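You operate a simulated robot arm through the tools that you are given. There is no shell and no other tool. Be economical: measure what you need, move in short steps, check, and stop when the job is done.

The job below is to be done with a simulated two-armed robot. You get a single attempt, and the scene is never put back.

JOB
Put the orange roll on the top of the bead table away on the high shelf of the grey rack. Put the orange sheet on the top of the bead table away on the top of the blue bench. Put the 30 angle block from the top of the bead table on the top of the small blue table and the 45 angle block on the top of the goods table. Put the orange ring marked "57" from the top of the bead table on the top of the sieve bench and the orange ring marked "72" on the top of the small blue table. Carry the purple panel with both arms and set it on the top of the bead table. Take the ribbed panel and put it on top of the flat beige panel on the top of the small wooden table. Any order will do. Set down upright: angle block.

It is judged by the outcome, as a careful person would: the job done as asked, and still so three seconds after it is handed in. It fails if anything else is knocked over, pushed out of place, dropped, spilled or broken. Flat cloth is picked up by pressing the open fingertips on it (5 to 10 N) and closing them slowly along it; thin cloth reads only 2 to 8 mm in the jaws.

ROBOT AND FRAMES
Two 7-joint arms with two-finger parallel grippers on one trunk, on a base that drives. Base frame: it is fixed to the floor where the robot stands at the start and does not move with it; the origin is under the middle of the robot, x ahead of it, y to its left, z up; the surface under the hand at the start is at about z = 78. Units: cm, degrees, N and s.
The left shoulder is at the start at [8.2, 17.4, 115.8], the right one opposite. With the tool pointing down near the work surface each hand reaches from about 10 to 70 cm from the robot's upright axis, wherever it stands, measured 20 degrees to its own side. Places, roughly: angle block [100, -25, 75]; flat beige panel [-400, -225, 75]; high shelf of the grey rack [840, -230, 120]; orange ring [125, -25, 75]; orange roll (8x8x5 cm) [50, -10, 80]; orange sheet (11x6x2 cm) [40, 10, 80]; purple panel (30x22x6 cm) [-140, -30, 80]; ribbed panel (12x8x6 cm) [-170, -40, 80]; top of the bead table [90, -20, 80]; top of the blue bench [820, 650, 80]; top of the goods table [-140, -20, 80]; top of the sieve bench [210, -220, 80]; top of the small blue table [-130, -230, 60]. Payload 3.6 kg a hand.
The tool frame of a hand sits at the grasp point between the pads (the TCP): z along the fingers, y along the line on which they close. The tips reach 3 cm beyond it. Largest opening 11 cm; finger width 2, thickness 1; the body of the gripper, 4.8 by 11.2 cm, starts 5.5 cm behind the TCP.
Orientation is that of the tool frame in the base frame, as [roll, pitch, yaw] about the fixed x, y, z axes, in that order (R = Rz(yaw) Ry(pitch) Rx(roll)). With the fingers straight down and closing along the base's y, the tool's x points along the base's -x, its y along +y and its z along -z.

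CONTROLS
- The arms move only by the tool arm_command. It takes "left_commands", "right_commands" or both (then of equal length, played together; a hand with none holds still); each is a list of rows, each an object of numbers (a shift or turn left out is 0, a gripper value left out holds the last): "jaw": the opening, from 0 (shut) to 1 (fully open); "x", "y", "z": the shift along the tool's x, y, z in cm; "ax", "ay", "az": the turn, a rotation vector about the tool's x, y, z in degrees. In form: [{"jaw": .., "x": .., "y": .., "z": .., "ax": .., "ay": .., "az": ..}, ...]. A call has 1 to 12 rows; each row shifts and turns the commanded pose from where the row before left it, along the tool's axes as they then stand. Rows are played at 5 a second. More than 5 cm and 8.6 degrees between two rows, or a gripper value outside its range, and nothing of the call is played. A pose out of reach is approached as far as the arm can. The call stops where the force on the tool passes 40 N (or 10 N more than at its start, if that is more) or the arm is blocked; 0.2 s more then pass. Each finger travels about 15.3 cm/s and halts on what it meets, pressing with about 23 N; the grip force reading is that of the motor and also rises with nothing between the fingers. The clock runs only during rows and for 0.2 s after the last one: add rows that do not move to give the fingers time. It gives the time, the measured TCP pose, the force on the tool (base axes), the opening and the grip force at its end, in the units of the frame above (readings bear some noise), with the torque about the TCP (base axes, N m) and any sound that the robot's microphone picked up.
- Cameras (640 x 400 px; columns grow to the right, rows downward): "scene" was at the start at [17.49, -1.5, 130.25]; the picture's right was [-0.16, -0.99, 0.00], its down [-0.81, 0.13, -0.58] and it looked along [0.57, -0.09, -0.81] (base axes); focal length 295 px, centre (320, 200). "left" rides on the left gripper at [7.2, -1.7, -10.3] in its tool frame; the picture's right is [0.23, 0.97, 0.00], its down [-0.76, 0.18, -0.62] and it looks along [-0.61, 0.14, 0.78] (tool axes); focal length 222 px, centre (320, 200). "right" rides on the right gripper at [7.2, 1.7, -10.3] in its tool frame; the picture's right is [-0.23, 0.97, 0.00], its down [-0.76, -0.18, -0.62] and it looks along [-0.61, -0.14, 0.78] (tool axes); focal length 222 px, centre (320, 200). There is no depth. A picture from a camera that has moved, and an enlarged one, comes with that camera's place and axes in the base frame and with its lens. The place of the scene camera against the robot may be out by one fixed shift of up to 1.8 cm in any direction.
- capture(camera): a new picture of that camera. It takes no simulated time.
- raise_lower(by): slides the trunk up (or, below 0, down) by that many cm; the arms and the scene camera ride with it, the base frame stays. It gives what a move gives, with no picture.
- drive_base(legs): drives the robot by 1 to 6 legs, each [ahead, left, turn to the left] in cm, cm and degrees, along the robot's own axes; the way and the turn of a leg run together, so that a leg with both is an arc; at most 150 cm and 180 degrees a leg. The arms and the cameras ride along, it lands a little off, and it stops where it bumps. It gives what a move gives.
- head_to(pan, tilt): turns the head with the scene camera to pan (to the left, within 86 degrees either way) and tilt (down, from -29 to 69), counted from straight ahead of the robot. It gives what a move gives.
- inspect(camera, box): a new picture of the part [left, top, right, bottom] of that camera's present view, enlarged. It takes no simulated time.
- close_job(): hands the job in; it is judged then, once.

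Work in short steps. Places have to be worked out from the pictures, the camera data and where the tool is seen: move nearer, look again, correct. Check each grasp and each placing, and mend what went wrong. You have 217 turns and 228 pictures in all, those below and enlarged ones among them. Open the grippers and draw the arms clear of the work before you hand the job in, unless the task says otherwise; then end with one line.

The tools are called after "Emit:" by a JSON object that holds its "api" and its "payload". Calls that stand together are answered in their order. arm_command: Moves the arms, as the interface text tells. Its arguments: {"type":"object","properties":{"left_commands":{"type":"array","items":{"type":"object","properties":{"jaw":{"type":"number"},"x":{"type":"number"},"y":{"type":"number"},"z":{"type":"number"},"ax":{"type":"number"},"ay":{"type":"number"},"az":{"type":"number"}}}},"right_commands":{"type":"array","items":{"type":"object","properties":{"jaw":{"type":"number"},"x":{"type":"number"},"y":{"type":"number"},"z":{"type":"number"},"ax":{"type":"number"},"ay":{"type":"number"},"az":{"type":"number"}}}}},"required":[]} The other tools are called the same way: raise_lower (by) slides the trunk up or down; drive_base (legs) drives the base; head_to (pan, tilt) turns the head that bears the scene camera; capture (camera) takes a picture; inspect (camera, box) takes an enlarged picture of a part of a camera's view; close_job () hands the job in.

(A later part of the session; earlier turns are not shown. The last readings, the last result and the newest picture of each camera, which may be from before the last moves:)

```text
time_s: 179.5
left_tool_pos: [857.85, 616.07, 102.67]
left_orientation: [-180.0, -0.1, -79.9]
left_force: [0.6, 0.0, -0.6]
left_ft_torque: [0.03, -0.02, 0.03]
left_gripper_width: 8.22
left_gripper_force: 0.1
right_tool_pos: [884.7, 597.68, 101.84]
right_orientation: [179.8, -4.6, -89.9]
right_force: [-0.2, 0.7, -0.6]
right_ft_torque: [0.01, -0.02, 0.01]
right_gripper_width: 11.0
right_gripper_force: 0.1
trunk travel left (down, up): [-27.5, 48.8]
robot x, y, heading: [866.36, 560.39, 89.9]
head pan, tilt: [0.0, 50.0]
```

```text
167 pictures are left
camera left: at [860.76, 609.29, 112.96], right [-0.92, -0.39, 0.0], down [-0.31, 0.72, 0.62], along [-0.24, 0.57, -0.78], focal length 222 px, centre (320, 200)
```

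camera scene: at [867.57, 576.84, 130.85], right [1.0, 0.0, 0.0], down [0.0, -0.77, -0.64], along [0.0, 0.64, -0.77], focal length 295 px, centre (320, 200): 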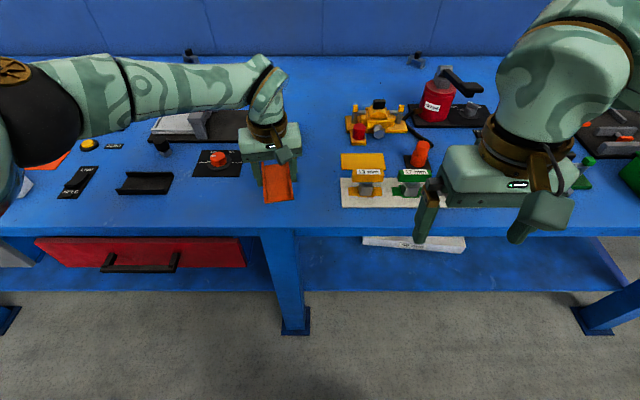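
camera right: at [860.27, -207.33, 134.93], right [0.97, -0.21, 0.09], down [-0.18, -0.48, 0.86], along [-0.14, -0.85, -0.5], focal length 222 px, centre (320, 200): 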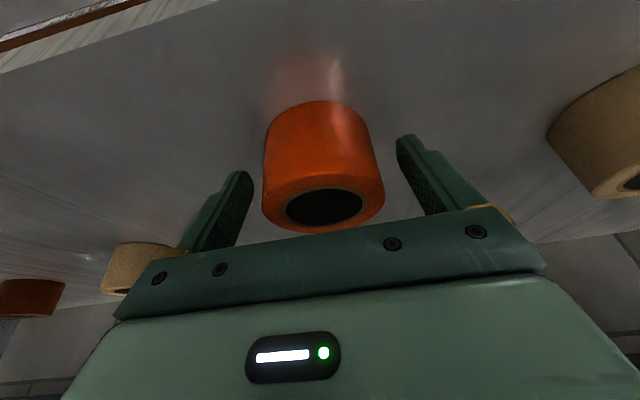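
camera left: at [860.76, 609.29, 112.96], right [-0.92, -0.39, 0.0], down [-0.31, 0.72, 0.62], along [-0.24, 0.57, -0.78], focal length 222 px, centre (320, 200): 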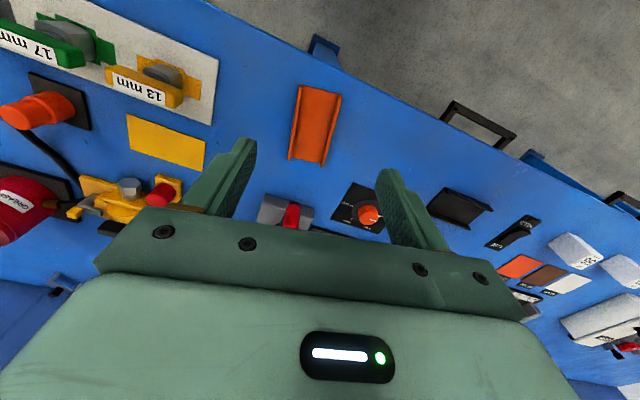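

Sheet is on the bench. Retract the left arm and drive back: to x≈993, turn around, go toward -y.

Emit:
{"api": "arm_command", "payload": {"left_commands": [{"x": 4.9}, {"x": 4.9}, {"x": 4.9}, {"x": 4.9}, {"x": 4.9, "jaw": 1}, {"az": 5}, {"az": 5}], "right_commands": [{}, {}, {}, {}, {"ay": 4.6}, {}, {}]}}

Emit:
{"api": "drive_base", "payload": {"legs": [[-25, 0, 0], [0, -127, 0], [0, 0, 180], [150, 0, 0], [100, 0, 0]]}}

Emit:
{"api": "head_to", "payload": {"pan": 0, "tilt": 25}}

Emit:
{"api": "capture", "payload": {"camera": "scene"}}

```text
time_s: 181.1
left_tool_pos: [862.04, 591.98, 102.41]
left_orientation: [-179.9, -0.1, -90.0]
left_force: [-0.8, -0.1, 0.2]
left_ft_torque: [-0.02, -0.01, 0.02]
left_gripper_width: 10.99
left_gripper_force: 0.0
right_tool_pos: [884.71, 597.77, 101.81]
right_orientation: [179.9, -9.2, -89.9]
right_force: [0.0, -0.1, 1.1]
right_ft_torque: [0.02, 0.0, -0.01]
right_gripper_width: 11.0
right_gripper_force: 0.0
trunk travel left (down, up): [-27.5, 48.8]
robot x, y, heading: [866.18, 560.68, 90.0]
head pan, tilt: [0.0, 50.0]
```

```text
time_s: 207.9
left_tool_pos: [985.3, 255.73, 102.52]
left_orientation: [-179.9, -0.1, 87.2]
left_force: [0.7, -1.0, -0.5]
left_ft_torque: [0.02, 0.01, -0.01]
left_gripper_width: 10.98
left_gripper_force: 0.1
right_tool_pos: [962.44, 250.95, 101.8]
right_orientation: [179.9, -9.2, 87.3]
right_force: [0.5, 0.3, 0.3]
right_ft_torque: [0.03, 0.02, 0.0]
right_gripper_width: 11.0
right_gripper_force: 0.0
trunk travel left (down, up): [-27.5, 48.8]
robot x, y, heading: [982.48, 287.28, -93.0]
head pan, tilt: [0.0, 50.0]
```

```text
time_s: 208.8
left_tool_pos: [985.4, 255.8, 102.51]
left_orientation: [-179.9, -0.1, 87.2]
left_force: [-0.4, 0.5, -0.4]
left_ft_torque: [0.0, -0.01, 0.0]
left_gripper_width: 11.0
left_gripper_force: 0.0
right_tool_pos: [962.4, 250.99, 101.67]
right_orientation: [179.9, -9.3, 87.3]
right_force: [-0.2, -0.2, 0.5]
right_ft_torque: [-0.02, 0.0, -0.01]
right_gripper_width: 11.01
right_gripper_force: 0.0
trunk travel left (down, up): [-27.5, 48.8]
robot x, y, heading: [982.51, 287.2, -92.8]
head pan, tilt: [0.0, 25.0]
```

```text
166 pictures are left
camera scene: at [983.15, 268.81, 134.59], right [-1.0, 0.05, 0.0], down [0.02, 0.42, -0.91], along [-0.04, -0.9, -0.42], focal length 295 px, centre (320, 200)
```

scene: 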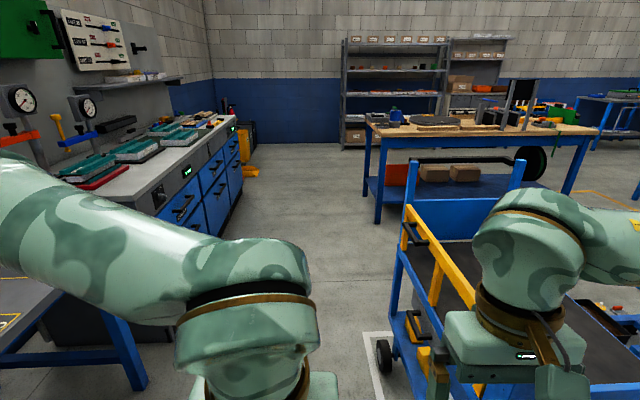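

Correct heading, shift 14 left to keep clear of the trolley, then ahead 400.

Emit:
{"api": "arm_command", "payload": {"right_commands": [{"ay": -4.6}, {"ay": -4.6}, {"x": 4}]}}

Emit:
{"api": "drive_base", "payload": {"legs": [[0, 14, 2.8], [120, 0, 0], [150, 0, 0], [130, 0, 0]]}}

```text
time_s: 209.6
left_tool_pos: [985.34, 255.81, 102.45]
left_orientation: [-179.9, -0.1, 87.2]
left_force: [0.5, 1.1, 0.0]
left_ft_torque: [-0.01, 0.0, 0.02]
left_gripper_width: 11.0
left_gripper_force: 0.1
right_tool_pos: [962.67, 255.13, 101.9]
right_orientation: [179.8, 0.2, 87.2]
right_force: [-0.2, -0.1, 0.0]
right_ft_torque: [-0.05, -0.09, 0.03]
right_gripper_width: 10.99
right_gripper_force: 0.1
trunk travel left (down, up): [-27.5, 48.8]
robot x, y, heading: [982.8, 287.43, -92.7]
head pan, tilt: [0.0, 25.0]
```

```text
time_s: 229.7
left_tool_pos: [1001.95, -142.02, 102.35]
left_orientation: [-179.9, -0.1, 88.7]
left_force: [0.1, -0.9, 0.5]
left_ft_torque: [0.02, -0.03, 0.0]
left_gripper_width: 10.99
left_gripper_force: 0.0
right_tool_pos: [979.31, -143.33, 101.7]
right_orientation: [179.9, 0.0, 88.7]
right_force: [0.1, -0.6, 0.5]
right_ft_torque: [0.0, -0.01, 0.02]
right_gripper_width: 10.98
right_gripper_force: 0.0
trunk travel left (down, up): [-27.5, 48.8]
robot x, y, heading: [998.56, -110.37, -91.1]
head pan, tilt: [0.0, 25.0]
```

Both far deliveries done. Turn to face -x and drive back along the corridor to the bead table.

Emit:
{"api": "drive_base", "payload": {"legs": [[0, 0, -88.9], [150, 0, 0], [150, 0, 0], [150, 0, 0], [150, 0, 0]]}}

Emit:
{"api": "capture", "payload": {"camera": "scene"}}

```text
time_s: 261.8
left_tool_pos: [371.37, -121.67, 102.46]
left_orientation: [-180.0, -0.1, 1.4]
left_force: [0.5, 0.0, 0.0]
left_ft_torque: [0.0, 0.01, 0.03]
left_gripper_width: 11.01
left_gripper_force: 0.0
right_tool_pos: [369.12, -98.89, 101.7]
right_orientation: [179.9, 0.0, 1.4]
right_force: [-0.8, 0.0, 0.8]
right_ft_torque: [-0.01, 0.02, 0.01]
right_gripper_width: 10.98
right_gripper_force: 0.0
trunk travel left (down, up): [-27.5, 48.8]
robot x, y, heading: [402.87, -116.72, -178.5]
head pan, tilt: [0.0, 25.0]
```

```text
165 pictures are left
camera scene: at [385.88, -117.45, 134.59], right [-0.02, 1.0, 0.0], down [0.42, 0.01, -0.91], along [-0.91, -0.02, -0.42], focal length 295 px, centre (320, 200)
```

scene: 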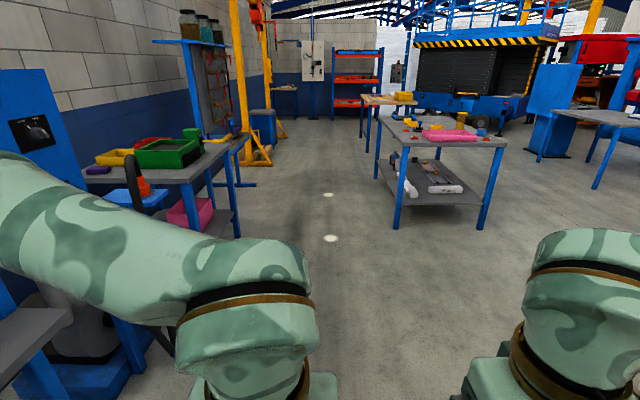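

Bead table at right ahead. Drive to x≈118 and turn to face it.

Emit:
{"api": "drive_base", "payload": {"legs": [[0, 0, -1.5], [150, 0, 0], [136, 0, 0], [0, 0, -90]]}}

Emit:
{"api": "head_to", "payload": {"pan": 0, "tilt": 35}}

Emit:
{"api": "capture", "payload": {"camera": "scene"}}

```text
time_s: 279.7
left_tool_pos: [113.98, -91.03, 102.39]
left_orientation: [-179.9, -0.1, -89.5]
left_force: [0.4, 0.3, 0.5]
left_ft_torque: [-0.06, -0.01, 0.0]
left_gripper_width: 10.99
left_gripper_force: 0.0
right_tool_pos: [136.64, -89.06, 101.62]
right_orientation: [179.9, 0.0, -89.4]
right_force: [-1.0, 0.4, -0.7]
right_ft_torque: [-0.01, 0.01, 0.01]
right_gripper_width: 11.01
right_gripper_force: 0.1
trunk travel left (down, up): [-27.5, 48.8]
robot x, y, heading: [118.52, -122.23, 90.6]
head pan, tilt: [0.0, 25.0]
```

```text
time_s: 280.4
left_tool_pos: [113.97, -91.13, 102.41]
left_orientation: [-179.9, -0.1, -89.5]
left_force: [1.3, -0.2, 0.6]
left_ft_torque: [-0.01, -0.03, -0.01]
left_gripper_width: 11.0
left_gripper_force: 0.0
right_tool_pos: [136.63, -89.09, 101.73]
right_orientation: [179.9, 0.0, -89.3]
right_force: [0.0, -0.4, 0.6]
right_ft_torque: [0.02, 0.02, 0.02]
right_gripper_width: 10.98
right_gripper_force: 0.0
trunk travel left (down, up): [-27.5, 48.8]
robot x, y, heading: [118.74, -122.37, 90.4]
head pan, tilt: [0.0, 35.0]
```

```text
164 pictures are left
camera scene: at [119.6, -105.0, 133.03], right [1.0, 0.01, 0.0], down [0.0, -0.57, -0.82], along [-0.01, 0.82, -0.57], focal length 295 px, centre (320, 200)
```

scene: 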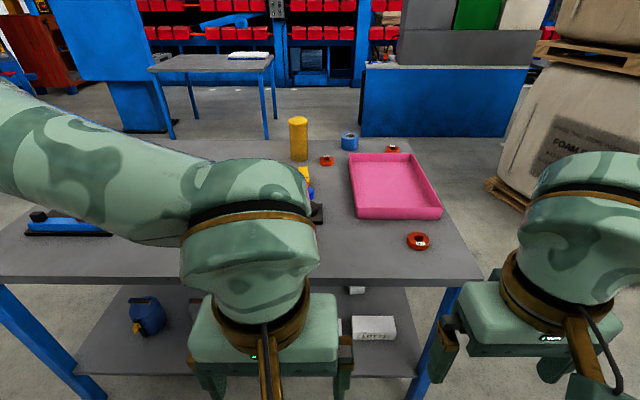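

Emit:
{"api": "inspect", "payload": {"camera": "scene", "box": [398, 225, 438, 255]}}

Emit:
{"api": "inspect", "payload": {"camera": "scene", "box": [310, 140, 410, 200]}}

Emit:
{"api": "head_to", "payload": {"pan": 28, "tilt": 45}}

Emit:
{"api": "capture", "payload": {"camera": "scene"}}

```text
13.33 times, centred on (418, 240) of scene
camera zoom: at [119.6, -105.0, 133.03], right [1.0, 0.01, 0.0], down [0.0, -0.57, -0.82], along [-0.01, 0.82, -0.57], focal length 3938 px, centre (-987, -333)
```

zoom: 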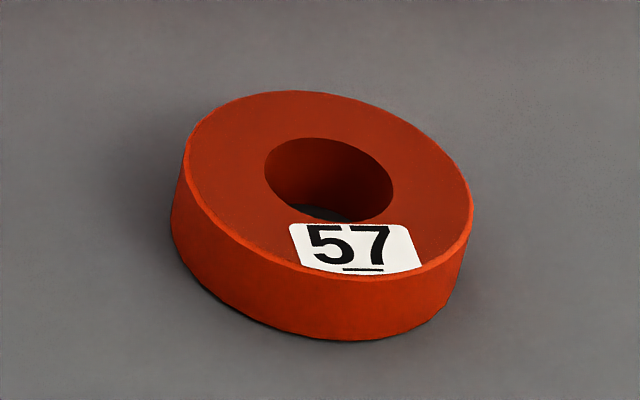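

```text
6.40 times, centred on (360, 170) of scene
camera zoom: at [119.6, -105.0, 133.03], right [1.0, 0.01, 0.0], down [0.0, -0.57, -0.82], along [-0.01, 0.82, -0.57], focal length 1890 px, centre (64, 392)
```

zoom: 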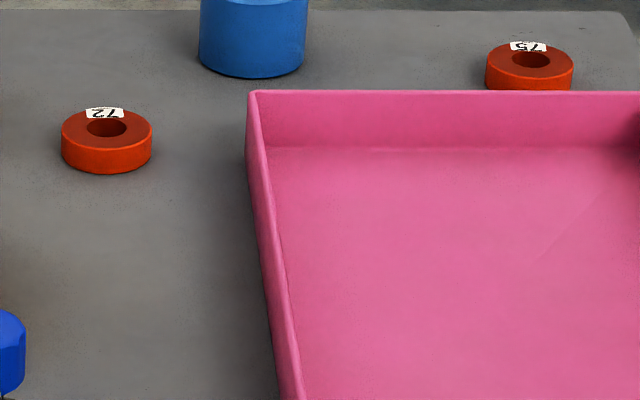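

```text
time_s: 281.4
left_tool_pos: [113.97, -91.04, 102.48]
left_orientation: [-180.0, -0.1, -89.6]
left_force: [-0.6, 0.1, 0.7]
left_ft_torque: [-0.02, 0.02, 0.0]
left_gripper_width: 11.01
left_gripper_force: 0.0
right_tool_pos: [136.6, -88.97, 101.74]
right_orientation: [-180.0, -0.1, -89.4]
right_force: [-0.3, -0.1, 0.1]
right_ft_torque: [0.02, 0.01, 0.01]
right_gripper_width: 10.99
right_gripper_force: 0.2
trunk travel left (down, up): [-27.5, 48.8]
robot x, y, heading: [118.96, -122.21, 90.8]
head pan, tilt: [28.0, 45.0]
```

```text
161 pictures are left
camera scene: at [115.81, -106.65, 131.54], right [0.88, 0.48, 0.0], down [0.34, -0.62, -0.71], along [-0.34, 0.62, -0.71], focal length 295 px, centre (320, 200)
```

scene: 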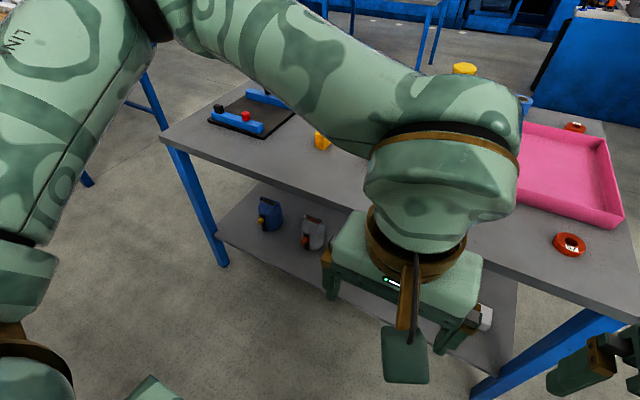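

Far right ring reads 57, at ≈(144.7,-47); 72 confirmed beyond the jar. Drive ahead 26 to take 57 with the right hand and the 45 block with the left.

Emit:
{"api": "drive_base", "payload": {"legs": [[26, 0, -0.7]]}}

Emit:
{"api": "arm_command", "payload": {"right_commands": [{"x": -4.5}, {"x": -4.5}, {"x": -4}, {"y": -4}, {"y": -3.5}, {}]}}

Emit:
{"api": "capture", "payload": {"camera": "right"}}

Emit:
{"api": "capture", "payload": {"camera": "scene"}}

```text
time_s: 283.2
left_tool_pos: [114.33, -64.76, 102.35]
left_orientation: [-179.9, -0.1, -90.3]
left_force: [0.4, -0.1, -0.1]
left_ft_torque: [-0.01, -0.05, 0.0]
left_gripper_width: 10.98
left_gripper_force: 0.0
right_tool_pos: [137.02, -62.98, 101.75]
right_orientation: [179.9, -0.1, -90.2]
right_force: [0.3, 0.5, -0.3]
right_ft_torque: [-0.02, 0.03, 0.03]
right_gripper_width: 10.99
right_gripper_force: 0.0
trunk travel left (down, up): [-27.5, 48.8]
robot x, y, heading: [118.32, -96.06, 89.9]
head pan, tilt: [28.0, 45.0]
```

```text
time_s: 284.6
left_tool_pos: [114.31, -64.91, 102.49]
left_orientation: [-179.9, -0.2, -90.4]
left_force: [0.4, 0.4, 0.4]
left_ft_torque: [-0.02, 0.03, 0.01]
left_gripper_width: 11.01
left_gripper_force: 0.1
right_tool_pos: [144.5, -50.02, 101.77]
right_orientation: [179.9, 0.0, -90.3]
right_force: [0.2, 0.2, -0.7]
right_ft_torque: [0.0, 0.02, 0.0]
right_gripper_width: 11.0
right_gripper_force: 0.1
trunk travel left (down, up): [-27.5, 48.8]
robot x, y, heading: [118.35, -96.22, 89.7]
head pan, tilt: [28.0, 45.0]
```

```text
160 pictures are left
camera right: at [142.86, -57.23, 112.15], right [-0.97, 0.23, 0.0], down [0.18, 0.76, 0.62], along [0.14, 0.61, -0.78], focal length 222 px, centre (320, 200)
```

right: 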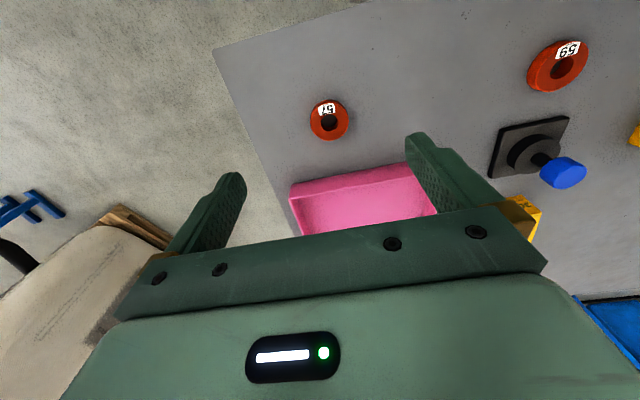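

```text
159 pictures are left
camera scene: at [115.96, -80.47, 131.54], right [0.89, 0.47, 0.0], down [0.33, -0.63, -0.71], along [-0.33, 0.63, -0.71], focal length 295 px, centre (320, 200)
```

scene: 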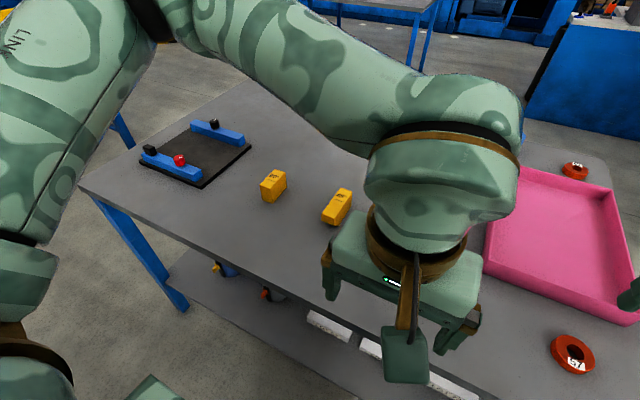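

57 ring at (144.0,-46.0). Move above and descend partway, verify.

Emit:
{"api": "arm_command", "payload": {"right_commands": [{"x": -4.0, "y": 0.5}, {"z": 4.5}, {"z": 4.5}, {"z": 3}, {}]}}

Emit:
{"api": "capture", "payload": {"camera": "right"}}

```text
time_s: 285.9
left_tool_pos: [114.45, -64.84, 102.46]
left_orientation: [-179.9, -0.1, -90.3]
left_force: [-0.1, -0.5, -0.5]
left_ft_torque: [-0.01, 0.0, -0.01]
left_gripper_width: 11.0
left_gripper_force: 0.2
right_tool_pos: [143.93, -46.1, 89.62]
right_orientation: [179.9, 0.0, -90.2]
right_force: [0.5, 0.7, 0.2]
right_ft_torque: [-0.03, 0.01, -0.04]
right_gripper_width: 10.99
right_gripper_force: 0.0
trunk travel left (down, up): [-27.5, 48.8]
robot x, y, heading: [118.24, -96.49, 89.4]
head pan, tilt: [28.0, 45.0]
```

```text
158 pictures are left
camera right: at [142.38, -53.25, 100.09], right [-0.97, 0.23, 0.0], down [0.18, 0.76, 0.62], along [0.14, 0.61, -0.78], focal length 222 px, centre (320, 200)
```

right: 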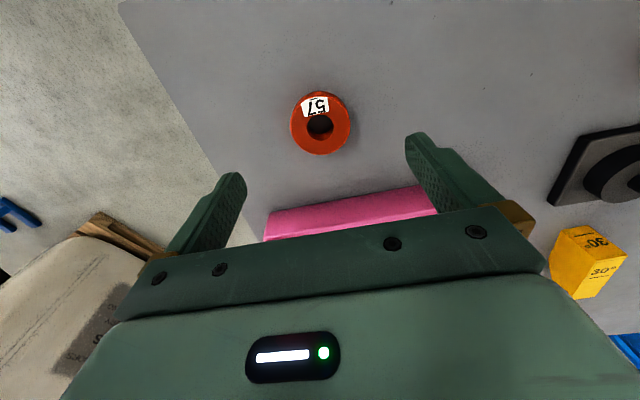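

Aligned. Descend, close and lift.

Emit:
{"api": "arm_command", "payload": {"right_commands": [{"z": 4}, {"z": 3}, {"z": 1.0}, {}, {"jaw": 0.7}, {"jaw": 0.55}, {"jaw": 0.35}, {}, {"z": -1}, {"z": -4}, {"z": -4.5}, {}]}}

Emit:
{"api": "capture", "payload": {"camera": "right"}}

```text
time_s: 288.4
left_tool_pos: [114.38, -64.79, 102.32]
left_orientation: [-179.9, -0.1, -90.3]
left_force: [-0.2, 0.0, 0.5]
left_ft_torque: [0.0, -0.03, 0.03]
left_gripper_width: 10.99
left_gripper_force: 0.1
right_tool_pos: [144.3, -46.16, 91.33]
right_orientation: [179.8, -0.1, -90.2]
right_force: [0.5, -0.1, -0.5]
right_ft_torque: [0.0, 0.0, -0.02]
right_gripper_width: 5.51
right_gripper_force: 23.0
trunk travel left (down, up): [-27.5, 48.8]
robot x, y, heading: [118.59, -96.3, 89.5]
head pan, tilt: [28.0, 45.0]
```

```text
157 pictures are left
camera right: at [142.66, -53.22, 101.74], right [-0.97, 0.23, 0.0], down [0.18, 0.76, 0.62], along [0.14, 0.61, -0.78], focal length 222 px, centre (320, 200)
```

right: 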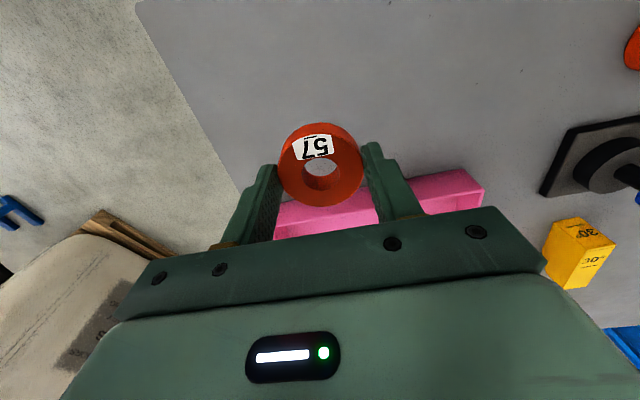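

Ring 57 held. Now move the left hand over the 45 block at ≈(97.3,-36).

Emit:
{"api": "arm_command", "payload": {"right_commands": [{"z": -4.5}, {"z": -4.5}, {"x": 4}, {"x": 4}, {"x": 4}, {}, {}], "left_commands": [{"x": -4, "y": 2.4}, {"x": -4, "y": 2.4}, {"x": -4, "y": 2.4}, {"x": -4, "y": 2.4}, {"x": -4, "y": 2.4}, {"x": -4, "y": 2.4}, {"x": -4, "y": 2.4}]}}

Emit:
{"api": "capture", "payload": {"camera": "left"}}

```text
time_s: 290.1
left_tool_pos: [97.6, -36.53, 102.46]
left_orientation: [180.0, -0.2, -90.3]
left_force: [0.3, -0.5, -0.5]
left_ft_torque: [0.01, -0.01, 0.02]
left_gripper_width: 10.99
left_gripper_force: 0.0
right_tool_pos: [144.26, -57.97, 100.25]
right_orientation: [179.9, -0.1, -90.2]
right_force: [0.0, 0.5, -0.3]
right_ft_torque: [-0.02, 0.02, 0.0]
right_gripper_width: 5.49
right_gripper_force: 23.6
trunk travel left (down, up): [-27.5, 48.8]
robot x, y, heading: [118.49, -96.08, 89.7]
head pan, tilt: [28.0, 45.0]
```

```text
156 pictures are left
camera left: at [99.24, -43.69, 112.76], right [-0.97, -0.22, 0.0], down [-0.17, 0.76, 0.62], along [-0.14, 0.61, -0.78], focal length 222 px, centre (320, 200)
```

left: 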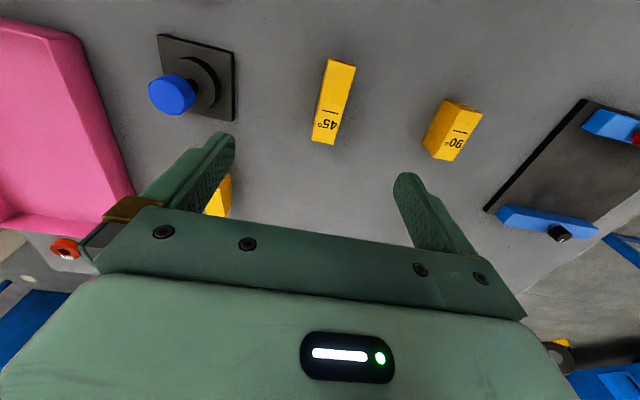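

Block centre ≈(95.8,-36.2), axis along y. Shift and descend partway, recheck.

Emit:
{"api": "arm_command", "payload": {"left_commands": [{"y": 1.7, "x": -0.3}, {"z": 4}, {"z": 4}, {"z": 3}, {}]}}

Emit:
{"api": "capture", "payload": {"camera": "left"}}

```text
time_s: 291.2
left_tool_pos: [96.92, -36.61, 91.3]
left_orientation: [-179.9, -0.1, -90.2]
left_force: [-0.7, 0.3, -0.5]
left_ft_torque: [0.01, -0.02, -0.02]
left_gripper_width: 10.99
left_gripper_force: 0.1
left hand out of reach, approached as far as the arm can: row 1
right_tool_pos: [144.27, -58.05, 100.24]
right_orientation: [179.8, 0.0, -90.2]
right_force: [-1.1, -0.4, -1.3]
right_ft_torque: [0.02, 0.01, 0.0]
right_gripper_width: 5.5
right_gripper_force: 22.7
trunk travel left (down, up): [-27.5, 48.8]
robot x, y, heading: [118.83, -96.36, 89.8]
head pan, tilt: [28.0, 45.0]
```

```text
155 pictures are left
camera left: at [98.51, -43.77, 101.65], right [-0.97, -0.22, 0.0], down [-0.18, 0.76, 0.62], along [-0.14, 0.61, -0.78], focal length 222 px, centre (320, 200)
```

left: 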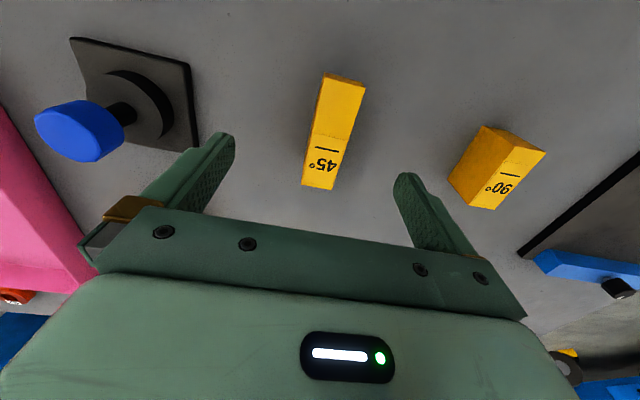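

Near the reach limit; shift the base left 10 cm with the hand raised a bit, then realign.

Emit:
{"api": "arm_command", "payload": {"left_commands": [{"z": -4}, {"z": -3, "x": 3}]}}

Emit:
{"api": "drive_base", "payload": {"legs": [[3, 10, 0]]}}

```text
time_s: 291.9
left_tool_pos: [96.85, -39.85, 98.16]
left_orientation: [-179.9, -0.1, -90.2]
left_force: [0.2, -1.2, 0.1]
left_ft_torque: [0.0, -0.02, 0.0]
left_gripper_width: 10.99
left_gripper_force: 0.0
right_tool_pos: [144.16, -58.17, 100.4]
right_orientation: [179.9, 0.0, -90.2]
right_force: [-0.1, -0.4, 0.0]
right_ft_torque: [0.01, 0.02, 0.01]
right_gripper_width: 5.49
right_gripper_force: 22.3
trunk travel left (down, up): [-27.5, 48.8]
robot x, y, heading: [118.55, -96.09, 89.7]
head pan, tilt: [28.0, 45.0]
```

```text
time_s: 293.0
left_tool_pos: [86.59, -36.62, 98.23]
left_orientation: [-179.9, -0.1, -90.3]
left_force: [-0.4, 0.1, 0.3]
left_ft_torque: [-0.02, -0.04, 0.03]
left_gripper_width: 11.0
left_gripper_force: 0.2
right_tool_pos: [134.04, -54.96, 100.31]
right_orientation: [179.9, -0.2, -90.2]
right_force: [-1.2, -0.1, -0.8]
right_ft_torque: [-0.04, -0.06, 0.0]
right_gripper_width: 5.5
right_gripper_force: 22.7
trunk travel left (down, up): [-27.5, 48.8]
robot x, y, heading: [108.11, -93.6, 89.7]
head pan, tilt: [28.0, 45.0]
```

Emit:
{"api": "arm_command", "payload": {"left_commands": [{"y": -4.5, "x": -0.3}, {"y": -4.6, "x": -0.3}, {"z": 4}, {"z": 4}, {}]}}

Emit:
{"api": "capture", "payload": {"camera": "left"}}

```text
time_s: 294.2
left_tool_pos: [95.79, -36.16, 90.28]
left_orientation: [-180.0, 0.0, -90.4]
left_force: [0.2, -0.6, -0.1]
left_ft_torque: [0.0, 0.0, 0.02]
left_gripper_width: 11.0
left_gripper_force: 0.0
right_tool_pos: [134.23, -55.05, 100.41]
right_orientation: [179.9, 0.0, -90.2]
right_force: [0.9, -0.5, -1.0]
right_ft_torque: [-0.02, -0.01, -0.01]
right_gripper_width: 5.49
right_gripper_force: 23.0
trunk travel left (down, up): [-27.5, 48.8]
robot x, y, heading: [108.28, -93.24, 89.3]
head pan, tilt: [28.0, 45.0]
```

```text
154 pictures are left
camera left: at [97.43, -43.49, 100.57], right [-0.97, -0.22, 0.0], down [-0.17, 0.76, 0.62], along [-0.14, 0.61, -0.78], focal length 222 px, centre (320, 200)
```

left: 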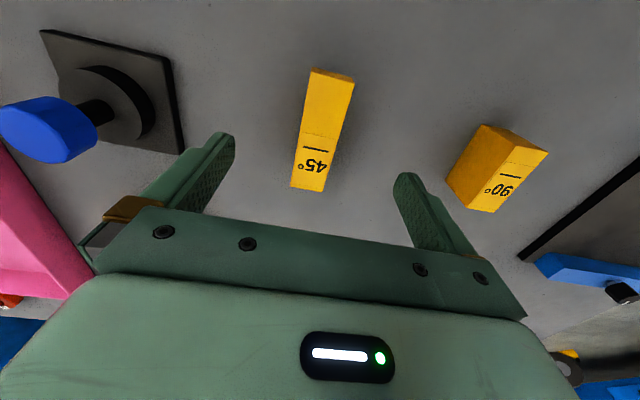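

Aligned at (95.8,-36.0). Descend, grip, lift.

Emit:
{"api": "arm_command", "payload": {"left_commands": [{"z": 4}, {"z": 3}, {"z": 1.2}, {}, {"jaw": 0.6}, {"jaw": 0.4}, {"jaw": 0.2}, {"jaw": 0.1}, {}, {"z": -1.5}, {"z": -4}, {}]}}

Emit:
{"api": "capture", "payload": {"camera": "left"}}

```text
time_s: 296.8
left_tool_pos: [95.89, -36.11, 87.31]
left_orientation: [-179.9, -0.2, -90.3]
left_force: [-0.6, 0.2, -1.0]
left_ft_torque: [0.01, 0.02, 0.0]
left_gripper_width: 3.18
left_gripper_force: 22.9
right_tool_pos: [134.27, -54.88, 100.34]
right_orientation: [179.9, -0.2, -90.2]
right_force: [-0.1, 0.8, -1.0]
right_ft_torque: [-0.01, 0.0, 0.0]
right_gripper_width: 5.49
right_gripper_force: 22.9
trunk travel left (down, up): [-27.5, 48.8]
robot x, y, heading: [108.55, -93.11, 89.7]
head pan, tilt: [28.0, 45.0]
```

```text
153 pictures are left
camera left: at [97.47, -43.31, 97.7], right [-0.97, -0.22, 0.0], down [-0.17, 0.76, 0.62], along [-0.14, 0.61, -0.78], focal length 222 px, centre (320, 200)
```

left: 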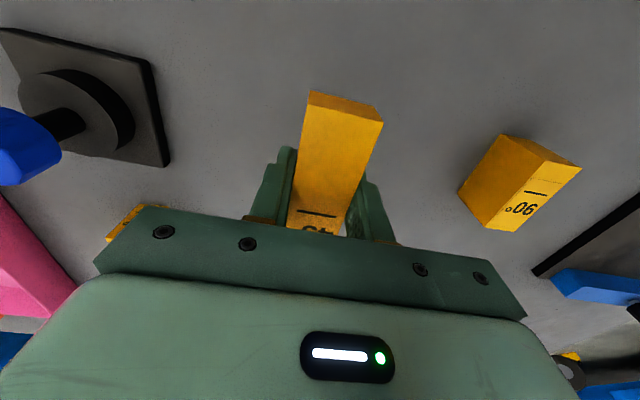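

45 block held (3.18 cm). Raise and retract it, then back off, turn to -y and approach the sieve bench.

Emit:
{"api": "arm_command", "payload": {"left_commands": [{"z": -4.5}, {"z": -4.5}, {"z": -4.5}, {"z": -3, "x": 3.5}, {"x": 4.9}, {"x": 4.9}, {"x": 4.9}, {"x": 4.9}, {"x": 3}, {}]}}

Emit:
{"api": "drive_base", "payload": {"legs": [[-27, 0, 0], [0, 0, 90], [-60, 0, 0], [0, 0, 90]]}}

Emit:
{"api": "head_to", "payload": {"pan": 0, "tilt": 30}}

Emit:
{"api": "capture", "payload": {"camera": "scene"}}

```text
time_s: 299.0
left_tool_pos: [95.5, -62.22, 103.97]
left_orientation: [-179.8, -0.1, -90.2]
left_force: [-0.8, -0.8, -1.2]
left_ft_torque: [0.0, 0.0, -0.04]
left_gripper_width: 3.16
left_gripper_force: 22.9
right_tool_pos: [134.18, -54.87, 100.41]
right_orientation: [180.0, 0.1, -90.3]
right_force: [-0.3, -0.3, -1.1]
right_ft_torque: [-0.02, 0.0, -0.02]
right_gripper_width: 5.49
right_gripper_force: 22.9
trunk travel left (down, up): [-27.5, 48.8]
robot x, y, heading: [108.44, -92.71, 89.7]
head pan, tilt: [28.0, 45.0]
```

```text
time_s: 311.6
left_tool_pos: [181.55, -151.65, 103.94]
left_orientation: [-179.9, -0.1, 90.4]
left_force: [-1.3, 0.5, -0.5]
left_ft_torque: [0.02, -0.02, 0.02]
left_gripper_width: 3.16
left_gripper_force: 22.8
right_tool_pos: [142.69, -159.36, 100.31]
right_orientation: [179.9, -0.1, 90.4]
right_force: [-0.5, -1.0, -0.8]
right_ft_torque: [-0.01, 0.06, 0.01]
right_gripper_width: 5.49
right_gripper_force: 23.1
trunk travel left (down, up): [-27.5, 48.8]
robot x, y, heading: [168.18, -120.61, -89.7]
head pan, tilt: [28.0, 45.0]
```

```text
time_s: 312.5
left_tool_pos: [181.34, -151.76, 103.94]
left_orientation: [-179.9, -0.1, 90.4]
left_force: [-0.7, -0.4, 0.0]
left_ft_torque: [0.03, 0.02, 0.01]
left_gripper_width: 3.17
left_gripper_force: 23.3
right_tool_pos: [142.64, -159.28, 100.37]
right_orientation: [179.9, 0.0, 90.4]
right_force: [-0.1, 0.6, -0.6]
right_ft_torque: [0.0, 0.0, 0.0]
right_gripper_width: 5.49
right_gripper_force: 23.0
trunk travel left (down, up): [-27.5, 48.8]
robot x, y, heading: [168.43, -120.44, -89.9]
head pan, tilt: [0.0, 30.0]
```

```text
152 pictures are left
camera scene: at [169.62, -139.18, 133.79], right [-1.0, -0.01, 0.0], down [0.0, 0.5, -0.87], along [0.01, -0.87, -0.5], focal length 295 px, centre (320, 200)
```

scene: 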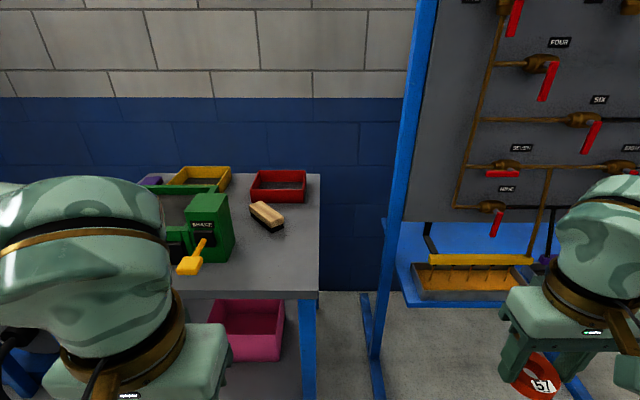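

Free area at front right of the sieve bench, about (180,-200). Shift left 36 and ahead 22.

Emit:
{"api": "drive_base", "payload": {"legs": [[0, 36, 0], [22, 0, 0]]}}

Emit:
{"api": "head_to", "payload": {"pan": -15, "tilt": 45}}

Emit:
{"api": "capture", "payload": {"camera": "scene"}}

```text
time_s: 316.1
left_tool_pos: [217.54, -173.67, 103.86]
left_orientation: [-179.9, -0.2, 90.6]
left_force: [-0.9, 0.1, -1.3]
left_ft_torque: [0.04, -0.02, 0.0]
left_gripper_width: 3.18
left_gripper_force: 22.9
right_tool_pos: [178.89, -181.51, 100.33]
right_orientation: [179.9, -0.1, 90.6]
right_force: [0.8, -1.7, -1.1]
right_ft_torque: [0.0, -0.02, -0.01]
right_gripper_width: 5.49
right_gripper_force: 22.9
trunk travel left (down, up): [-27.5, 48.8]
robot x, y, heading: [204.77, -142.65, -89.6]
head pan, tilt: [0.0, 30.0]
```

```text
time_s: 316.9
left_tool_pos: [217.49, -173.59, 103.85]
left_orientation: [-179.9, -0.1, 90.6]
left_force: [0.1, -0.4, -1.4]
left_ft_torque: [0.01, -0.01, -0.03]
left_gripper_width: 3.17
left_gripper_force: 22.8
right_tool_pos: [178.75, -181.48, 100.42]
right_orientation: [179.9, 0.0, 90.7]
right_force: [0.6, -0.1, -0.6]
right_ft_torque: [-0.02, 0.0, -0.01]
right_gripper_width: 5.49
right_gripper_force: 23.3
trunk travel left (down, up): [-27.5, 48.8]
robot x, y, heading: [204.01, -142.7, -89.3]
head pan, tilt: [-15.0, 45.0]
```

```text
151 pictures are left
camera scene: at [203.59, -159.94, 131.54], right [-0.97, 0.25, 0.0], down [0.17, 0.69, -0.71], along [-0.17, -0.69, -0.71], focal length 295 px, centre (320, 200)
```

scene: 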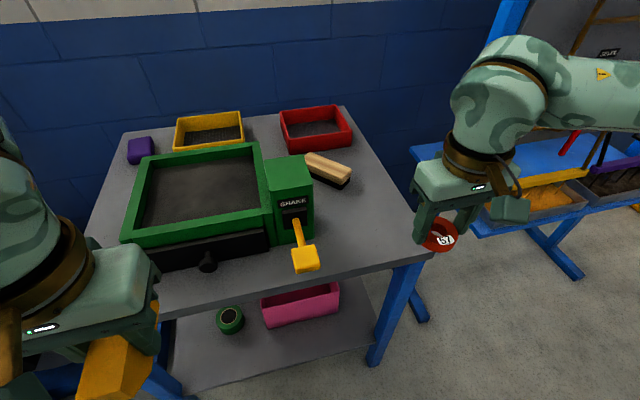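

Free spot (184,-199). Move the ring there and lower to just above the surface.

Emit:
{"api": "arm_command", "payload": {"right_commands": [{"x": -4.4, "y": 1.3}, {"x": -4.4, "y": 1.3}, {"x": -4.4, "y": 1.3}, {"x": -4.3, "y": 1.3}, {"z": 4.5}, {"z": 4.5}, {"z": 4.5}, {"z": 1.5}, {}]}}

Emit:
{"api": "capture", "payload": {"camera": "right"}}

Emit:
{"api": "capture", "payload": {"camera": "scene"}}

```text
time_s: 318.9
left_tool_pos: [217.44, -173.56, 103.9]
left_orientation: [-179.9, -0.2, 90.7]
left_force: [0.5, 0.2, -1.5]
left_ft_torque: [0.06, -0.05, -0.01]
left_gripper_width: 3.19
left_gripper_force: 22.9
right_tool_pos: [184.47, -198.78, 85.36]
right_orientation: [180.0, 0.0, 90.6]
right_force: [-0.1, -1.0, -0.6]
right_ft_torque: [0.05, 0.01, -0.02]
right_gripper_width: 5.49
right_gripper_force: 23.2
trunk travel left (down, up): [-27.5, 48.8]
robot x, y, heading: [204.5, -142.54, -89.6]
head pan, tilt: [-15.0, 45.0]
```

```text
150 pictures are left
camera right: at [186.12, -191.54, 95.63], right [0.98, -0.21, 0.0], down [-0.17, -0.76, 0.62], along [-0.13, -0.61, -0.78], focal length 222 px, centre (320, 200)
```

right: 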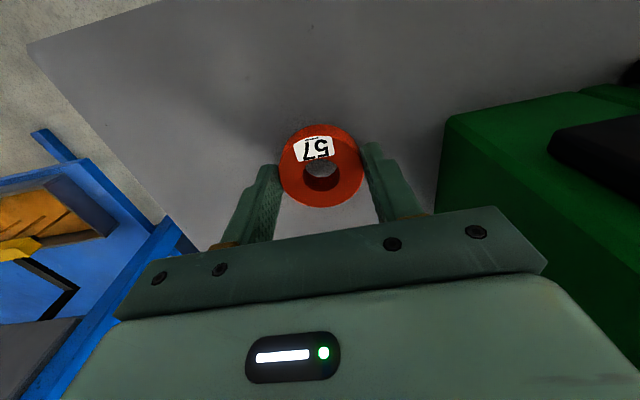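

```text
149 pictures are left
camera scene: at [203.58, -159.95, 131.54], right [-0.97, 0.25, 0.0], down [0.18, 0.69, -0.71], along [-0.18, -0.68, -0.71], focal length 295 px, centre (320, 200)
```

scene: 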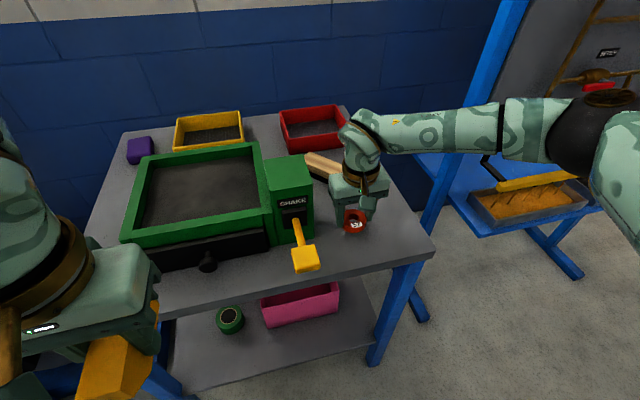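

Lower in small steps to contact.

Emit:
{"api": "arm_command", "payload": {"right_commands": [{"z": 1.2}, {"z": 0.5}, {"z": 0.4}, {"z": 0.4}, {"z": 0.3}, {"z": 0.3}, {}]}}

```text
time_s: 320.2
left_tool_pos: [217.56, -173.38, 103.89]
left_orientation: [-179.8, 0.1, 90.6]
left_force: [0.4, -0.8, -1.0]
left_ft_torque: [-0.02, -0.05, 0.01]
left_gripper_width: 3.16
left_gripper_force: 23.3
right_tool_pos: [184.52, -198.9, 82.96]
right_orientation: [179.7, 0.5, 90.3]
right_force: [-1.1, 11.5, 20.7]
right_ft_torque: [0.56, 0.73, -0.5]
right_gripper_width: 5.51
right_gripper_force: 23.1
trunk travel left (down, up): [-27.5, 48.8]
robot x, y, heading: [204.06, -142.59, -89.4]
head pan, tilt: [-15.0, 45.0]
stopped in row 6 (right hand): the force on the tool passed its limit at 44 N (the readings are from after the stop); the commanded pose is now the measured one
```

Contact. Ease off slightly, open, lift and check.

Emit:
{"api": "arm_command", "payload": {"right_commands": [{"z": -0.2}, {"jaw": 0.56}, {"jaw": 0.65}, {"jaw": 0.75}, {}, {"z": -2}, {"z": -4}, {"z": -4.5}, {"z": -4.5}, {"x": 4}, {"x": 4}]}}

Emit:
{"api": "capture", "payload": {"camera": "scene"}}

```text
time_s: 322.6
left_tool_pos: [217.49, -173.53, 104.04]
left_orientation: [-179.8, -0.1, 90.8]
left_force: [-0.4, 0.9, -1.4]
left_ft_torque: [0.03, 0.0, 0.02]
left_gripper_width: 3.15
left_gripper_force: 22.7
right_tool_pos: [184.07, -190.84, 97.94]
right_orientation: [179.8, 0.4, 90.6]
right_force: [-0.4, 0.8, 0.0]
right_ft_torque: [-0.02, 0.01, 0.0]
right_gripper_width: 8.25
right_gripper_force: 0.1
trunk travel left (down, up): [-27.5, 48.8]
robot x, y, heading: [204.57, -142.64, -89.4]
head pan, tilt: [-15.0, 45.0]
```

```text
148 pictures are left
camera scene: at [203.58, -159.87, 131.55], right [-0.97, 0.25, 0.0], down [0.18, 0.69, -0.71], along [-0.18, -0.69, -0.71], focal length 295 px, centre (320, 200)
```

scene: 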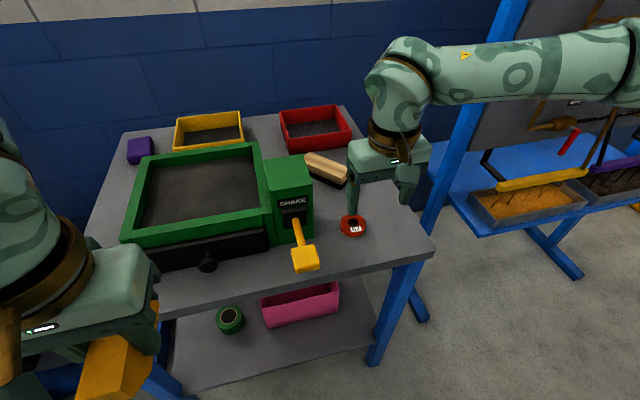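

57 placed. Retract, back off, turn to face -x and drive toward the goods table.

Emit:
{"api": "arm_command", "payload": {"right_commands": [{"x": 4.5, "z": -3}, {"x": 4.5}, {"x": 3, "jaw": 1}]}}

Emit:
{"api": "drive_base", "payload": {"legs": [[-26, 0, 0], [0, 0, -90.4], [150, 0, 0], [50, 0, 0]]}}

Emit:
{"api": "head_to", "payload": {"pan": 0, "tilt": 22}}

Emit:
{"api": "capture", "payload": {"camera": "scene"}}

Emit:
{"api": "head_to", "payload": {"pan": -35, "tilt": 25}}

Emit:
{"api": "capture", "payload": {"camera": "scene"}}

```text
refused: row 1 steps farther than a row can; nothing moved
```

```text
time_s: 337.9
left_tool_pos: [-27.6, -132.14, 103.88]
left_orientation: [-180.0, -0.1, 0.9]
left_force: [-0.1, 0.2, -2.9]
left_ft_torque: [0.01, -0.03, 0.03]
left_gripper_width: 3.17
left_gripper_force: 22.6
right_tool_pos: [-45.07, -98.75, 98.0]
right_orientation: [179.8, 0.4, 0.9]
right_force: [-0.4, -0.6, -0.4]
right_ft_torque: [0.03, -0.02, -0.03]
right_gripper_width: 8.25
right_gripper_force: 0.0
trunk travel left (down, up): [-27.5, 48.8]
robot x, y, heading: [3.31, -118.66, -179.2]
head pan, tilt: [-15.0, 45.0]
```

```text
time_s: 338.8
left_tool_pos: [-27.58, -132.04, 103.91]
left_orientation: [-179.8, -0.1, 1.1]
left_force: [0.2, 0.5, -0.8]
left_ft_torque: [0.02, -0.02, 0.01]
left_gripper_width: 3.19
left_gripper_force: 22.9
right_tool_pos: [-45.03, -98.75, 97.96]
right_orientation: [179.8, 0.3, 1.0]
right_force: [0.0, -0.9, 0.2]
right_ft_torque: [-0.01, -0.03, 0.01]
right_gripper_width: 8.25
right_gripper_force: 0.0
trunk travel left (down, up): [-27.5, 48.8]
robot x, y, heading: [3.59, -118.7, -179.5]
head pan, tilt: [0.0, 22.0]
```

```text
147 pictures are left
camera scene: at [-13.75, -119.23, 135.07], right [-0.02, 1.0, 0.0], down [0.38, 0.01, -0.93], along [-0.93, -0.01, -0.38], focal length 295 px, centre (320, 200)
```

scene: 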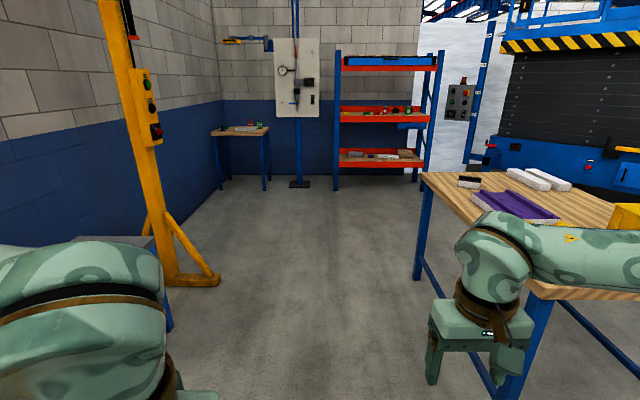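

```text
time_s: 339.8
left_tool_pos: [-27.61, -132.11, 103.85]
left_orientation: [-179.8, -0.1, 1.0]
left_force: [-0.2, -0.3, -1.2]
left_ft_torque: [0.01, -0.01, 0.0]
left_gripper_width: 3.18
left_gripper_force: 23.2
right_tool_pos: [-45.02, -98.78, 97.92]
right_orientation: [179.8, 0.4, 0.9]
right_force: [-0.5, 1.1, 0.2]
right_ft_torque: [-0.06, 0.0, -0.03]
right_gripper_width: 8.25
right_gripper_force: 0.1
trunk travel left (down, up): [-27.5, 48.8]
robot x, y, heading: [3.37, -118.53, -179.0]
head pan, tilt: [-35.0, 25.0]
```

```text
146 pictures are left
camera scene: at [-12.1, -113.93, 134.6], right [0.56, 0.83, 0.0], down [0.35, -0.24, -0.91], along [-0.75, 0.51, -0.42], focal length 295 px, centre (320, 200)
```

scene: 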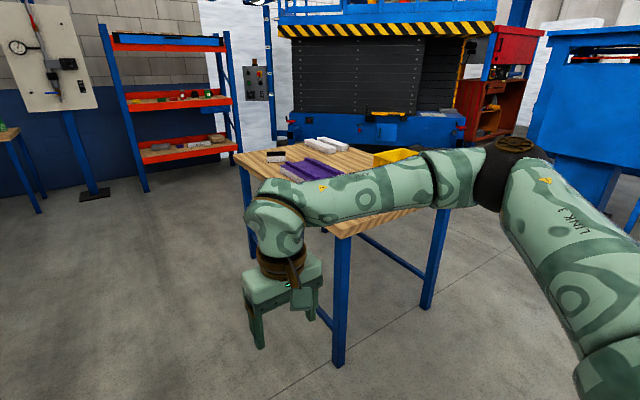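

Goods table spans x -192..-80, y ≈-60..+20. Retract the right hand, then drive between the two tables to about (-30,-45), facing it.

Emit:
{"api": "arm_command", "payload": {"right_commands": [{"x": 4.5, "z": -2}, {"x": 4.5, "z": -1}, {"x": 4, "jaw": 1}, {}]}}

Emit:
{"api": "drive_base", "payload": {"legs": [[32, 0, -1], [0, -72, 0]]}}

Emit:
{"api": "head_to", "payload": {"pan": 5, "tilt": 40}}

Emit:
{"api": "capture", "payload": {"camera": "scene"}}

```text
time_s: 340.8
left_tool_pos: [-27.77, -132.01, 103.99]
left_orientation: [-179.9, 0.0, 1.0]
left_force: [-0.1, -0.6, -1.2]
left_ft_torque: [-0.03, 0.0, 0.0]
left_gripper_width: 3.15
left_gripper_force: 22.9
right_tool_pos: [-31.87, -98.51, 100.8]
right_orientation: [179.8, 0.3, 0.9]
right_force: [0.5, 0.0, 0.7]
right_ft_torque: [0.03, 0.04, -0.01]
right_gripper_width: 10.97
right_gripper_force: 0.1
trunk travel left (down, up): [-27.5, 48.8]
robot x, y, heading: [2.97, -118.37, -179.1]
head pan, tilt: [-35.0, 25.0]
```

```text
time_s: 346.4
left_tool_pos: [-59.23, -60.09, 104.06]
left_orientation: [180.0, -0.1, 0.8]
left_force: [0.0, 0.4, -0.4]
left_ft_torque: [0.0, -0.02, -0.03]
left_gripper_width: 3.17
left_gripper_force: 23.1
right_tool_pos: [-63.47, -26.45, 100.91]
right_orientation: [179.9, 0.2, 0.6]
right_force: [0.1, -0.3, -0.3]
right_ft_torque: [0.01, -0.02, -0.01]
right_gripper_width: 11.0
right_gripper_force: 0.1
trunk travel left (down, up): [-27.5, 48.8]
robot x, y, heading: [-28.5, -46.92, -179.2]
head pan, tilt: [-35.0, 25.0]
```

```text
time_s: 347.5
left_tool_pos: [-59.26, -60.21, 103.98]
left_orientation: [-179.9, -0.1, 0.8]
left_force: [0.3, 0.2, -1.5]
left_ft_torque: [0.05, -0.03, -0.04]
left_gripper_width: 3.15
left_gripper_force: 22.7
right_tool_pos: [-63.49, -26.58, 100.89]
right_orientation: [179.8, 0.3, 0.7]
right_force: [-0.8, -0.1, -0.4]
right_ft_torque: [0.0, 0.04, -0.02]
right_gripper_width: 11.02
right_gripper_force: 0.1
trunk travel left (down, up): [-27.5, 48.8]
robot x, y, heading: [-28.55, -46.69, -179.3]
head pan, tilt: [5.0, 40.0]
```

```text
145 pictures are left
camera scene: at [-44.56, -48.16, 132.27], right [-0.1, 1.0, 0.0], down [0.64, 0.06, -0.77], along [-0.76, -0.08, -0.64], focal length 295 px, centre (320, 200)
```

scene: 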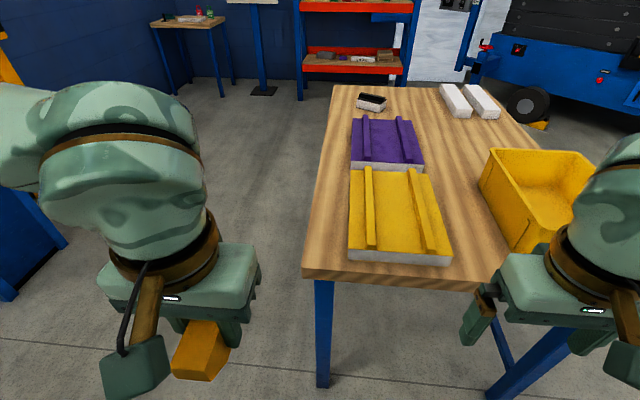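

The table holds a yellow panel near, purple beyond, bin at right. Enlarge the gap between the yellow panel and the bin for the 45 block.

Emit:
{"api": "inspect", "payload": {"camera": "scene", "box": [320, 70, 640, 290]}}

Emit:
{"api": "capture", "payload": {"camera": "right"}}

```text
1.82 times, centred on (480, 180) of scene
camera zoom: at [-44.56, -48.16, 132.27], right [-0.1, 1.0, 0.0], down [0.64, 0.06, -0.77], along [-0.76, -0.08, -0.64], focal length 537 px, centre (29, 236)
```

zoom: 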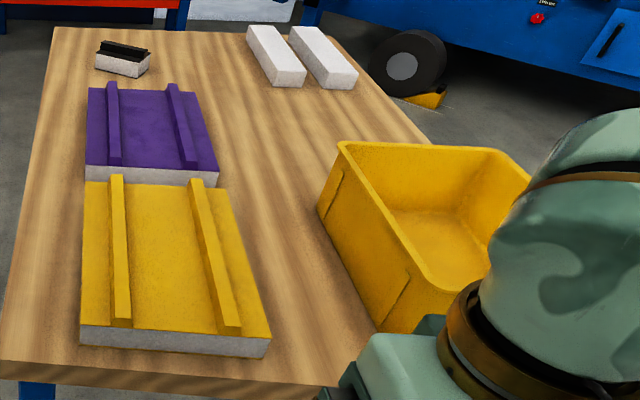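

```text
143 pictures are left
camera right: at [-56.04, -28.04, 111.22], right [-0.21, -0.98, 0.0], down [-0.76, 0.17, 0.63], along [-0.61, 0.13, -0.78], focal length 222 px, centre (320, 200)
```

right: 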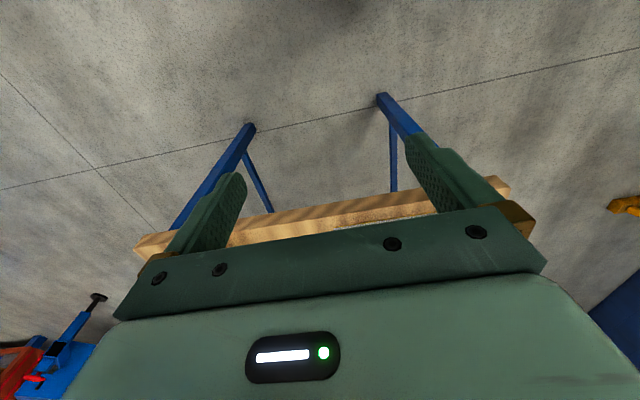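

The gap beside the bin is too tight from here; the free area at ≈(-162,-28), reached from the south side, is better, and the ribbed panel is there too. Drive around to the south side facing +y.

Emit:
{"api": "drive_base", "payload": {"legs": [[0, 72, -1], [124, 0, 0], [0, 0, -90]]}}

Emit:
{"api": "head_to", "payload": {"pan": 0, "tilt": 40}}

Emit:
{"api": "capture", "payload": {"camera": "scene"}}

```text
time_s: 361.0
left_tool_pos: [-164.24, -87.81, 103.89]
left_orientation: [-179.9, -0.1, -89.5]
left_force: [1.3, -0.6, -0.7]
left_ft_torque: [0.0, 0.02, -0.01]
left_gripper_width: 3.15
left_gripper_force: 23.2
right_tool_pos: [-130.58, -83.68, 100.79]
right_orientation: [179.8, 0.3, -89.4]
right_force: [0.5, -1.1, -0.1]
right_ft_torque: [0.02, -0.01, 0.0]
right_gripper_width: 11.02
right_gripper_force: 0.1
trunk travel left (down, up): [-27.5, 48.8]
robot x, y, heading: [-151.15, -118.88, 90.3]
head pan, tilt: [5.0, 40.0]
```

```text
time_s: 361.7
left_tool_pos: [-164.24, -87.93, 103.99]
left_orientation: [-179.9, -0.2, -89.4]
left_force: [-0.6, -0.6, -0.5]
left_ft_torque: [-0.02, 0.0, 0.02]
left_gripper_width: 3.19
left_gripper_force: 22.8
right_tool_pos: [-130.63, -83.86, 100.96]
right_orientation: [179.8, 0.3, -89.5]
right_force: [-0.9, -1.0, 1.0]
right_ft_torque: [-0.02, 0.0, 0.0]
right_gripper_width: 10.99
right_gripper_force: 0.1
trunk travel left (down, up): [-27.5, 48.8]
robot x, y, heading: [-150.67, -118.71, 90.5]
head pan, tilt: [0.0, 40.0]
```

```text
142 pictures are left
camera scene: at [-149.81, -101.58, 132.26], right [1.0, 0.01, 0.0], down [0.01, -0.64, -0.77], along [-0.01, 0.77, -0.64], focal length 295 px, centre (320, 200)
```

scene: 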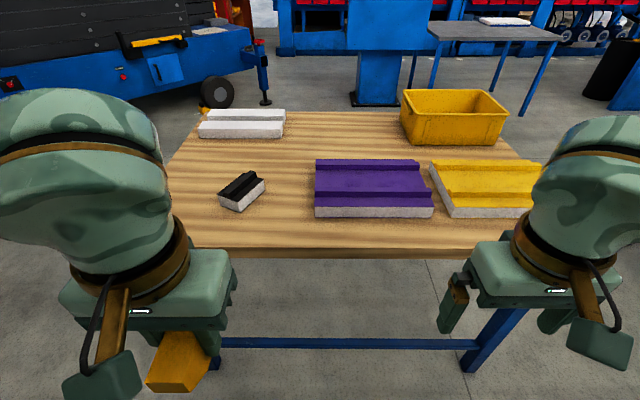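

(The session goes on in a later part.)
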